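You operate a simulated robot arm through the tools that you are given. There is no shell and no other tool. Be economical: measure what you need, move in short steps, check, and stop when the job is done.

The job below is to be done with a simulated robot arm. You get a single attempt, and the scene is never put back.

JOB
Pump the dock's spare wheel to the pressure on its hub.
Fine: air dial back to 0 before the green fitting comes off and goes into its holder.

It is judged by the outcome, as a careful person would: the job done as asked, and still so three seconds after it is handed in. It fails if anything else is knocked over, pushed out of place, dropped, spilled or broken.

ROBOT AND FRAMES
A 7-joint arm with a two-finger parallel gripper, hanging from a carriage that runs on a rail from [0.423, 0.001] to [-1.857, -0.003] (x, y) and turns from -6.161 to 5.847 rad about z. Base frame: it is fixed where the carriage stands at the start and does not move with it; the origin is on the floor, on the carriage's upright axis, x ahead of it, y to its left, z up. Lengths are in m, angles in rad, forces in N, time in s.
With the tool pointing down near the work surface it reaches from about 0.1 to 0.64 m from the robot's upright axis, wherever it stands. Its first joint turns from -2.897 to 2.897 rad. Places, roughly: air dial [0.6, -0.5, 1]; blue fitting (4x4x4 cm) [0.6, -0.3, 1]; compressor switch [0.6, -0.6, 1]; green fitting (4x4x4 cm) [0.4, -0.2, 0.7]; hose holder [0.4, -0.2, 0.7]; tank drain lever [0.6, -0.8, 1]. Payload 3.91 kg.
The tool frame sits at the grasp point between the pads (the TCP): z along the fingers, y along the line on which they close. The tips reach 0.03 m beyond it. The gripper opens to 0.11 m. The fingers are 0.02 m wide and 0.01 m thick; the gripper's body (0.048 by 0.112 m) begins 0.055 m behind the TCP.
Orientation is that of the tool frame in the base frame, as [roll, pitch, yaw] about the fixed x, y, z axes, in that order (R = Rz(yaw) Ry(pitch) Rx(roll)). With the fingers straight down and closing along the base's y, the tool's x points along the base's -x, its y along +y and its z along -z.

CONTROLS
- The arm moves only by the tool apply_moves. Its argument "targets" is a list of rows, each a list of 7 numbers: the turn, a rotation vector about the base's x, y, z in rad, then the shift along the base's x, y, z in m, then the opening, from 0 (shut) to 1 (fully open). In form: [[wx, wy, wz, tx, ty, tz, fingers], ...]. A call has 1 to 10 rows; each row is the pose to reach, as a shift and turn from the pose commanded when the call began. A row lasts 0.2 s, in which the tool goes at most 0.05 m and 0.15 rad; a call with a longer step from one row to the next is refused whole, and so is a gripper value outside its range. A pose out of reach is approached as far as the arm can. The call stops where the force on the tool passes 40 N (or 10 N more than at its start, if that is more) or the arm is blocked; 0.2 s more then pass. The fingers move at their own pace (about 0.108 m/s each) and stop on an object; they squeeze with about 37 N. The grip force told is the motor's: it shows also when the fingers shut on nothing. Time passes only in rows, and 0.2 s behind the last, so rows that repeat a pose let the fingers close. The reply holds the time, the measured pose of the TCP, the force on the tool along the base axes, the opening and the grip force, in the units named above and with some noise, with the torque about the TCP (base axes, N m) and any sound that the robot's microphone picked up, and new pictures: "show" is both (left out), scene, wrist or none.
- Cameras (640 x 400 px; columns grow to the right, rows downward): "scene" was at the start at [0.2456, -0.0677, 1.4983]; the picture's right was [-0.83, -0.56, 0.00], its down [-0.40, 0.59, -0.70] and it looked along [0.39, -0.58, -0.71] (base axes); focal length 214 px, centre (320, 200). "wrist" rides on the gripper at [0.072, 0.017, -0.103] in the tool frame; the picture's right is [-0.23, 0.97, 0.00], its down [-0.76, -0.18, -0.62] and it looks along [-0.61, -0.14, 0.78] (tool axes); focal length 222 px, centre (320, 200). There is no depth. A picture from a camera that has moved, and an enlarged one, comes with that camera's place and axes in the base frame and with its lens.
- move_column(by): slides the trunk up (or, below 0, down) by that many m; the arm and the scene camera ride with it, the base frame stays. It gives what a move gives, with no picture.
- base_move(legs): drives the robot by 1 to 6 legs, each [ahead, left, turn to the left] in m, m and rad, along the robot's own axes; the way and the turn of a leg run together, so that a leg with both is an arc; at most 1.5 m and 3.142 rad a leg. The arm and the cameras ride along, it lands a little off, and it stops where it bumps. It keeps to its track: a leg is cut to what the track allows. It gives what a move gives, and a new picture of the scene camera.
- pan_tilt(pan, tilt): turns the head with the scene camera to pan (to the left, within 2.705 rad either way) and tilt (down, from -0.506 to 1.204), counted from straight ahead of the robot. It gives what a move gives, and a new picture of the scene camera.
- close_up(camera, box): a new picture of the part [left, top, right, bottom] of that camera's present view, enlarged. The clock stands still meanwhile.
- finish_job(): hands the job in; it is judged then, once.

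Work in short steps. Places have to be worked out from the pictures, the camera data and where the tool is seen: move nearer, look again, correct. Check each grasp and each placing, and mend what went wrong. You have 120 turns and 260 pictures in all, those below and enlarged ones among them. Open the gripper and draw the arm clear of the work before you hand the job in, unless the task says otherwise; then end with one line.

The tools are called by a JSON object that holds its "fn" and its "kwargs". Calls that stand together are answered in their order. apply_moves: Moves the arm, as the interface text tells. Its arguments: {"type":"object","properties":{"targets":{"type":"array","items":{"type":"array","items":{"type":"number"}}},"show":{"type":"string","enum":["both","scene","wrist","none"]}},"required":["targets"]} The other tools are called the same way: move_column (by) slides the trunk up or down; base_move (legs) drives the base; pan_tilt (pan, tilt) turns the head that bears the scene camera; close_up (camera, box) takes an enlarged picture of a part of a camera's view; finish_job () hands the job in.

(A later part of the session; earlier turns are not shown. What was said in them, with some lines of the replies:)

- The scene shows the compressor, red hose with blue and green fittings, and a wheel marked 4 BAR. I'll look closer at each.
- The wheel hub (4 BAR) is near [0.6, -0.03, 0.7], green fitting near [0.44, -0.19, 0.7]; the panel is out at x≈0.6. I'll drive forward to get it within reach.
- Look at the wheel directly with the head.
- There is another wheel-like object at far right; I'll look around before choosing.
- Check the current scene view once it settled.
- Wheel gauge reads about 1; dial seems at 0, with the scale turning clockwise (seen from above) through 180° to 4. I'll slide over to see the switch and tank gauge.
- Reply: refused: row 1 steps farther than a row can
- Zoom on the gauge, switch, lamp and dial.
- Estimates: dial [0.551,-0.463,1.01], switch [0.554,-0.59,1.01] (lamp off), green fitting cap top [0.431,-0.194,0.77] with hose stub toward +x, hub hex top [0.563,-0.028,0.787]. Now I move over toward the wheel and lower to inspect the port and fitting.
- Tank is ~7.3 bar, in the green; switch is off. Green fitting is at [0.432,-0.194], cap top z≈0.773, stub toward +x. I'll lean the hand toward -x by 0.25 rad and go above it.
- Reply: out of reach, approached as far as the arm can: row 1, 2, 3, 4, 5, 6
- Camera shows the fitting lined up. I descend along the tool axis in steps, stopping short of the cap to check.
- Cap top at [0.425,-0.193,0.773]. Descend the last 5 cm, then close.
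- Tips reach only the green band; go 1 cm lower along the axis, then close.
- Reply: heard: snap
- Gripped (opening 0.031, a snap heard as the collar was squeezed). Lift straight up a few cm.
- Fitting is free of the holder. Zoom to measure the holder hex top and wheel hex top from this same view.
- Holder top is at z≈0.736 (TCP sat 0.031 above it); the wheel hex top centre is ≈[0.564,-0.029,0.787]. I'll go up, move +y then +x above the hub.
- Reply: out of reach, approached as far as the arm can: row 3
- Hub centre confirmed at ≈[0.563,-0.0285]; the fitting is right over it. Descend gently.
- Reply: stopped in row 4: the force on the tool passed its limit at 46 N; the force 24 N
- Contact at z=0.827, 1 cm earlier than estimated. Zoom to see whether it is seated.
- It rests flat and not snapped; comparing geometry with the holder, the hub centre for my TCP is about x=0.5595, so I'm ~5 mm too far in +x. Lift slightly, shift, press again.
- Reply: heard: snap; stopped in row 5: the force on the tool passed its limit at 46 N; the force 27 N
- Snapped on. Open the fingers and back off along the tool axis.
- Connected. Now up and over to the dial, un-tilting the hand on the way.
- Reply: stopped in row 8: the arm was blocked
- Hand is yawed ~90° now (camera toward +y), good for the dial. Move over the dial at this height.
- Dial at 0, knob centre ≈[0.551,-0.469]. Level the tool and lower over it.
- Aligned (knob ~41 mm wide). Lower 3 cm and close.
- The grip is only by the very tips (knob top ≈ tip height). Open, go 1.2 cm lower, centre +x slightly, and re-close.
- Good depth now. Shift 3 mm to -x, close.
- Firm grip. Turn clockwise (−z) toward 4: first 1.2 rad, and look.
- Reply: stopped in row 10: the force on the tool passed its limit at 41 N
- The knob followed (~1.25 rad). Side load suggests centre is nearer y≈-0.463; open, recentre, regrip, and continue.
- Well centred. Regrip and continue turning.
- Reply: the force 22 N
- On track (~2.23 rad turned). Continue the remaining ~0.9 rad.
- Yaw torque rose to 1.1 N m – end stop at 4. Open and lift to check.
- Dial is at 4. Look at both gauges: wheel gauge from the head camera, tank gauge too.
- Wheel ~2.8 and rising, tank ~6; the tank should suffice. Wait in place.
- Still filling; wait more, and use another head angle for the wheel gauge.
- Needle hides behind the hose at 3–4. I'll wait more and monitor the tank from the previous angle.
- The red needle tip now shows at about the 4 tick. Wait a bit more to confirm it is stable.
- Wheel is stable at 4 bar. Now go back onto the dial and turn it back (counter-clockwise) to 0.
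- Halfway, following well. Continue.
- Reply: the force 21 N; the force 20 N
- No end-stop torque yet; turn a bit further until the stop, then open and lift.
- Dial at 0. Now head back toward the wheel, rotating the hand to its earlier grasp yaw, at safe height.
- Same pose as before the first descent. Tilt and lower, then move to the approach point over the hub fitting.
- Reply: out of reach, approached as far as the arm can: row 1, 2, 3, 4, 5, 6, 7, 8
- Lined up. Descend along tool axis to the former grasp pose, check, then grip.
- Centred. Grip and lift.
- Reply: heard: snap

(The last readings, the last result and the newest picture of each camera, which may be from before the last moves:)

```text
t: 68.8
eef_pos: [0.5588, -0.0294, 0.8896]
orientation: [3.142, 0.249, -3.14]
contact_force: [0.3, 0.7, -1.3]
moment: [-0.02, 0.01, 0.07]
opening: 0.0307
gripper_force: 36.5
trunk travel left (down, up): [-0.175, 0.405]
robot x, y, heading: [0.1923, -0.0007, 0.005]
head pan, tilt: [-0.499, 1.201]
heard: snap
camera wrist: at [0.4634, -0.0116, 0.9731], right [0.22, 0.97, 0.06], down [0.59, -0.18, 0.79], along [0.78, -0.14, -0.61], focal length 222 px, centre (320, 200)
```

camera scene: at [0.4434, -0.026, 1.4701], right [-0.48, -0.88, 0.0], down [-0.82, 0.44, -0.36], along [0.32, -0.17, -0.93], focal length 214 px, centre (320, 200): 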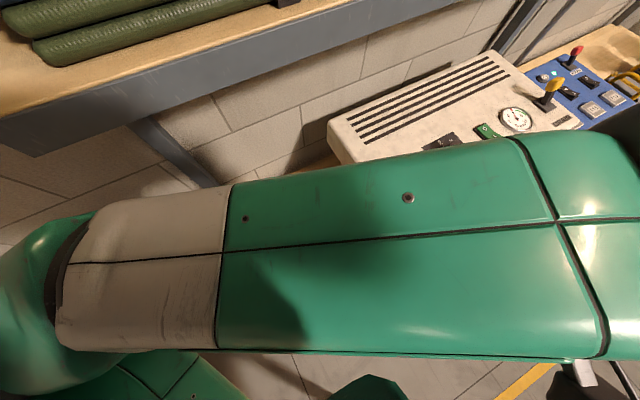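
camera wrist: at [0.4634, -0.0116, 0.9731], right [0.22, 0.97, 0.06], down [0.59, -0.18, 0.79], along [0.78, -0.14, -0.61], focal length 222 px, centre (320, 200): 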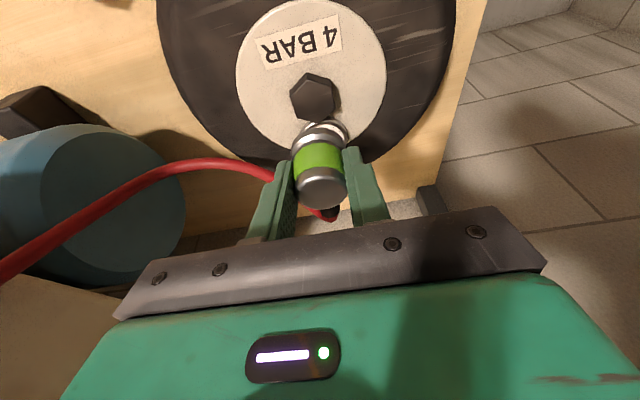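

Fitting is off. Reverse path back above the holder.

{"fn": "apply_moves", "kwargs": {"targets": [[0, 0, 0, -0.04, 0, 0.01, 0.2], [0, 0, 0, -0.08, -0.005, 0.01, 0.2], [0, 0, 0, -0.112, -0.035, 0.01, 0.2], [0, 0, 0, -0.128, -0.075, 0.01, 0.2], [0, 0, 0, -0.128, -0.12, 0.01, 0.2], [0, 0, 0, -0.128, -0.164, 0.005, 0.2], [0, 0, 0, -0.128, -0.164, -0.035, 0.2], [0, 0, 0, -0.128, -0.164, -0.07, 0.2], [0, 0, 0, -0.128, -0.164, -0.07, 0.2]], "show": "wrist"}}

{"fn": "close_up", "kwargs": {"camera": "wrist", "box": [270, 60, 370, 160]}}

```text
t: 70.8
eef_pos: [0.432, -0.1938, 0.8186]
orientation: [-3.14, 0.249, -3.14]
contact_force: [-0.2, 0.1, 0.5]
moment: [0.01, 0.02, -0.02]
opening: 0.0305
gripper_force: 37.1
out of reach, approached as far as the arm can: row 3, 4
trunk travel left (down, up): [-0.175, 0.405]
robot x, y, heading: [0.1958, 0.0033, 0.002]
head pan, tilt: [-0.499, 1.201]
camera wrist: at [0.3352, -0.1763, 0.9027], right [0.22, 0.97, 0.06], down [0.59, -0.18, 0.79], along [0.78, -0.14, -0.61], focal length 222 px, centre (320, 200)
```

wrist: 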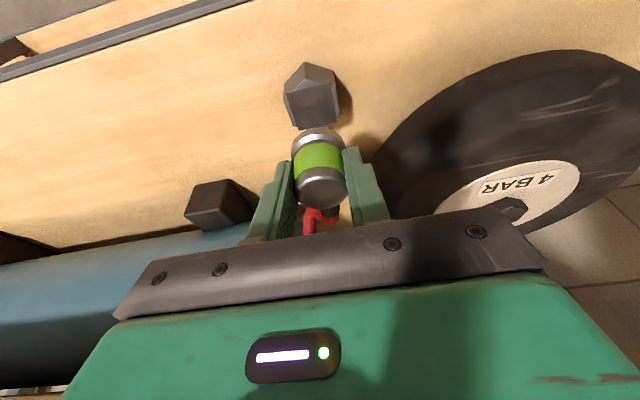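

```text
4.00 times, centred on (320, 110) of wrist
camera zoom: at [0.3352, -0.1763, 0.9027], right [0.22, 0.97, 0.06], down [0.59, -0.18, 0.79], along [0.78, -0.14, -0.61], focal length 888 px, centre (320, 560)
```

zoom: 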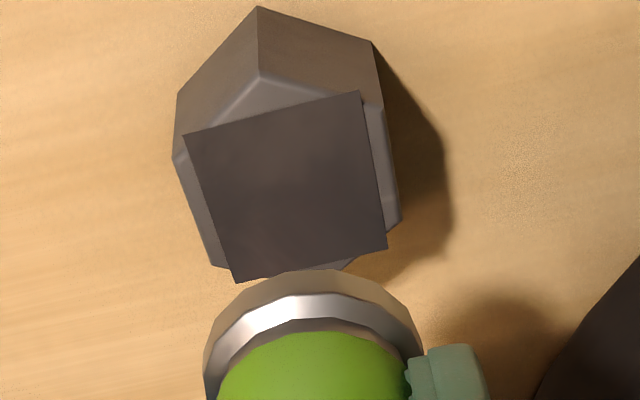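

Aligned over the holder. Descend gently to z≈0.767.

{"fn": "apply_moves", "kwargs": {"targets": [[0, 0, 0, -0.001, 0, -0.02, 0.2], [0, 0, 0, -0.001, 0, -0.037, 0.2], [0, 0, 0, -0.001, 0, -0.044, 0.2], [0, 0, 0, -0.001, 0, -0.048, 0.2], [0, 0, 0, -0.001, 0, -0.051, 0.2], [0, 0, 0, -0.001, 0, -0.054, 0.2], [0, 0, 0, -0.001, 0, -0.056, 0.2]], "show": "wrist"}}

```text
t: 72.2
eef_pos: [0.4302, -0.1914, 0.7677]
orientation: [3.142, 0.25, 3.141]
contact_force: [-3.7, 6.3, 28.7]
moment: [0.14, 0.04, 0.01]
opening: 0.031
gripper_force: 36.8
trunk travel left (down, up): [-0.175, 0.405]
robot x, y, heading: [0.1932, 0.0014, 0.005]
head pan, tilt: [-0.499, 1.201]
stopped in row 6: the force on the tool passed its limit at 44 N (the readings are from after the stop); the commanded pose is now the measured one
camera wrist: at [0.3342, -0.1751, 0.8508], right [0.22, 0.97, 0.06], down [0.58, -0.18, 0.79], along [0.78, -0.14, -0.61], focal length 222 px, centre (320, 200)
```

wrist: 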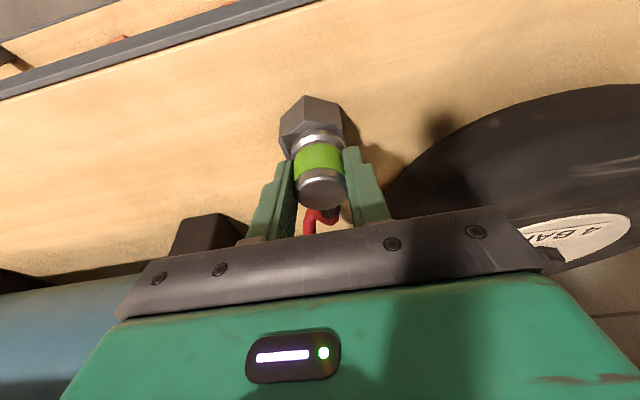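

At the former height, but no snap yet; fitting looks ~2 mm too far +y. Lift 8 mm, shift, press again.

{"fn": "apply_moves", "kwargs": {"targets": [[0, 0, 0, 0, 0, 0.008, 0.2], [0, 0, 0, 0, -0.002, 0.008, 0.2], [0, 0, 0, 0, -0.002, 0.004, 0.2], [0, 0, 0, 0, -0.002, 0.001, 0.2], [0, 0, 0, 0, -0.002, -0.002, 0.2], [0, 0, 0, 0, -0.002, -0.005, 0.2]], "show": "wrist"}}

```text
t: 73.4
eef_pos: [0.4285, -0.1941, 0.7675]
orientation: [-3.14, 0.248, -3.141]
contact_force: [-5.0, 6.2, 26.1]
moment: [0.29, 0.08, 0.1]
opening: 0.031
gripper_force: 36.9
trunk travel left (down, up): [-0.175, 0.405]
robot x, y, heading: [0.1939, 0.0002, -0.0]
head pan, tilt: [-0.499, 1.201]
heard: snap
stopped in row 5: the force on the tool passed its limit at 47 N (the readings are from after the stop); the commanded pose is now the measured one
camera wrist: at [0.3332, -0.1773, 0.8511], right [0.22, 0.97, 0.05], down [0.59, -0.18, 0.79], along [0.78, -0.14, -0.61], focal length 222 px, centre (320, 200)
```

wrist: 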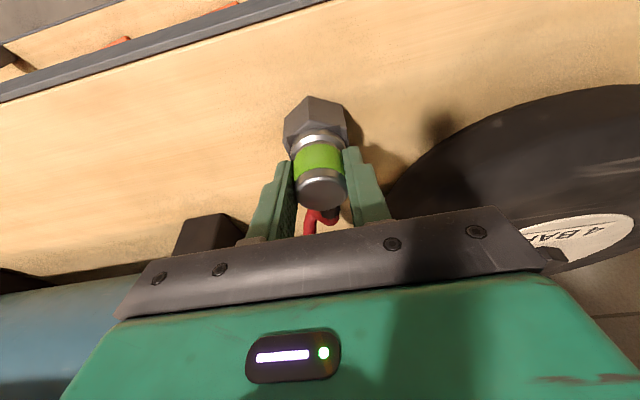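

Snapped in. Open and back off along the tool axis, then up.

{"fn": "apply_moves", "kwargs": {"targets": [[0, 0, 0, 0, 0, 0, 0.45], [0, 0, 0, 0, 0, 0, 0.65], [0, 0, 0, 0, 0, 0, 0.65], [0, 0, 0, -0.007, 0, 0.03, 0.65], [0, 0, 0, -0.017, 0, 0.07, 0.65], [0, 0, 0, -0.027, 0, 0.11, 0.65], [0, 0, 0, -0.035, 0, 0.15, 0.65], [0, 0.08, 0, -0.035, 0.02, 0.19, 0.65], [0, 0.16, 0, -0.035, 0.03, 0.23, 0.65], [0, 0.24, 0, -0.035, 0.04, 0.27, 0.65]], "show": "wrist"}}

```text
t: 75.6
eef_pos: [0.4088, -0.1679, 1.0329]
orientation: [-3.141, 0.005, 3.14]
contact_force: [-1.0, 0.5, -0.2]
moment: [0.04, -0.01, -0.01]
opening: 0.0716
gripper_force: 0.1
out of reach, approached as far as the arm can: row 8, 9, 10
trunk travel left (down, up): [-0.175, 0.405]
robot x, y, heading: [0.1942, 0.0009, 0.0]
head pan, tilt: [-0.499, 1.201]
camera wrist: at [0.3358, -0.1505, 1.1375], right [0.23, 0.97, 0.0], down [0.76, -0.18, 0.63], along [0.61, -0.14, -0.78], focal length 222 px, centre (320, 200)
```

wrist: 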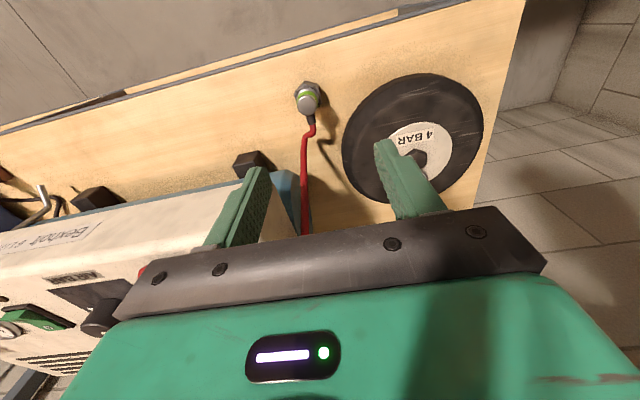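

Rise clear and move back to view the wheel gauge.

{"fn": "apply_moves", "kwargs": {"targets": [[0, 0, 0, 0, 0, 0.045, 0.65], [0, 0, 0, 0, 0, 0.09, 0.65], [0, 0, 0, 0, 0, 0.135, 0.65], [0, 0, 0, 0, -0.03, 0.17, 0.65], [0, 0, 0, 0, -0.07, 0.19, 0.65], [0, 0, 0, 0, -0.11, 0.19, 0.65], [0, 0, 0, 0, -0.11, 0.19, 0.65]], "show": "wrist"}}

{"fn": "close_up", "kwargs": {"camera": "wrist", "box": [380, 40, 480, 130]}}

```text
t: 77.2
eef_pos: [0.4146, -0.2742, 1.2245]
orientation: [-3.134, -0.002, -3.125]
contact_force: [-0.6, -0.7, 0.2]
moment: [0.01, -0.01, 0.03]
opening: 0.0717
gripper_force: 0.1
trunk travel left (down, up): [-0.175, 0.405]
robot x, y, heading: [0.1955, -0.002, 0.003]
head pan, tilt: [-0.499, 1.201]
camera wrist: at [0.3404, -0.2584, 1.3297], right [0.21, 0.98, -0.01], down [0.77, -0.16, 0.62], along [0.61, -0.14, -0.78], focal length 222 px, centre (320, 200)
```

wrist: 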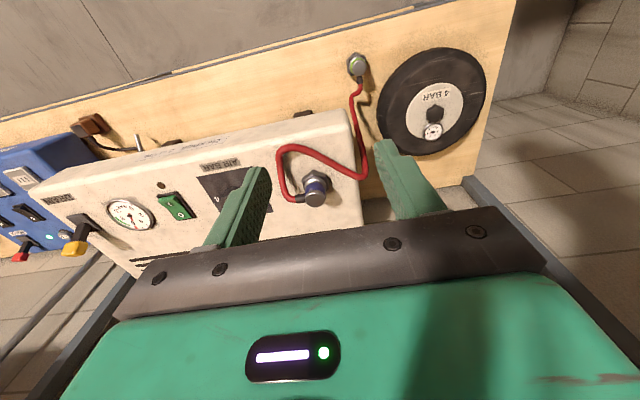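

```text
4.44 times, centred on (430, 85) of wrist
camera zoom: at [0.3404, -0.2584, 1.3297], right [0.21, 0.98, -0.01], down [0.77, -0.16, 0.62], along [0.61, -0.14, -0.78], focal length 987 px, centre (-169, 711)
```

zoom: 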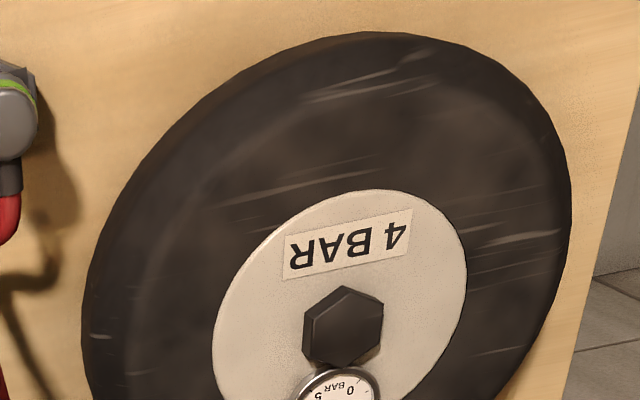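

{"fn": "close_up", "kwargs": {"camera": "wrist", "box": [420, 118, 446, 144]}}

{"fn": "close_up", "kwargs": {"camera": "wrist", "box": [330, 45, 390, 105]}}

{"fn": "close_up", "kwargs": {"camera": "wrist", "box": [90, 150, 270, 250]}}

```text
15.38 times, centred on (433, 131) of wrist
camera zoom: at [0.3404, -0.2584, 1.3297], right [0.21, 0.98, -0.01], down [0.77, -0.16, 0.62], along [0.61, -0.14, -0.78], focal length 3417 px, centre (-1418, 1262)
```

zoom: 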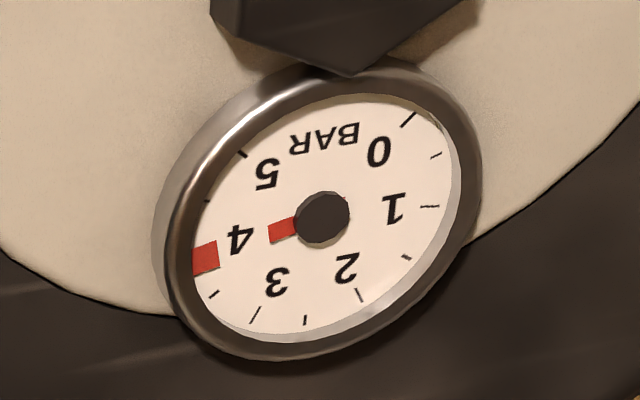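

```text
6.67 times, centred on (360, 75) of wrist
camera zoom: at [0.3404, -0.2584, 1.3297], right [0.21, 0.98, -0.01], down [0.77, -0.16, 0.62], along [0.61, -0.14, -0.78], focal length 1481 px, centre (53, 1033)
```

zoom: 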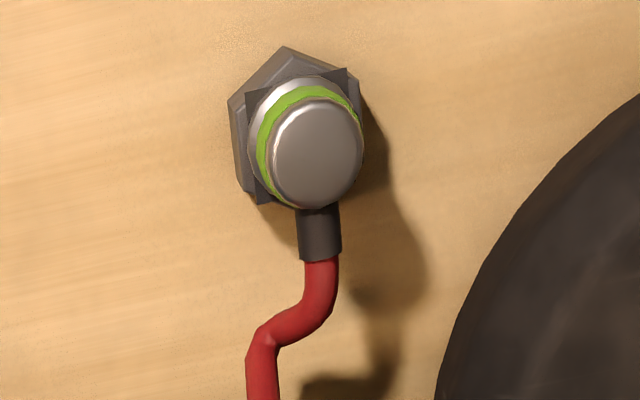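

```text
3.56 times, centred on (180, 200) of wrist
camera zoom: at [0.3404, -0.2584, 1.3297], right [0.21, 0.98, -0.01], down [0.77, -0.16, 0.62], along [0.61, -0.14, -0.78], focal length 790 px, centre (818, 200)
```

zoom: 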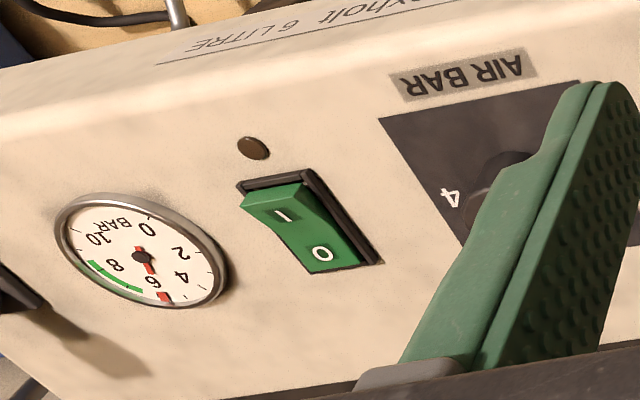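

The wheel gauge reads 4 bar, the dial is at 0, the green fitting is locked in its holder, and the arm is clear with the gripper open.

{"fn": "finish_job", "kwargs": {}}

```text
The job is handed in.
```

The spare wheel is pumped to 4 bar, the pressure on its hub. I turned the air dial back to 0 before taking the green fitting off, and the fitting is snapped back into its holder.
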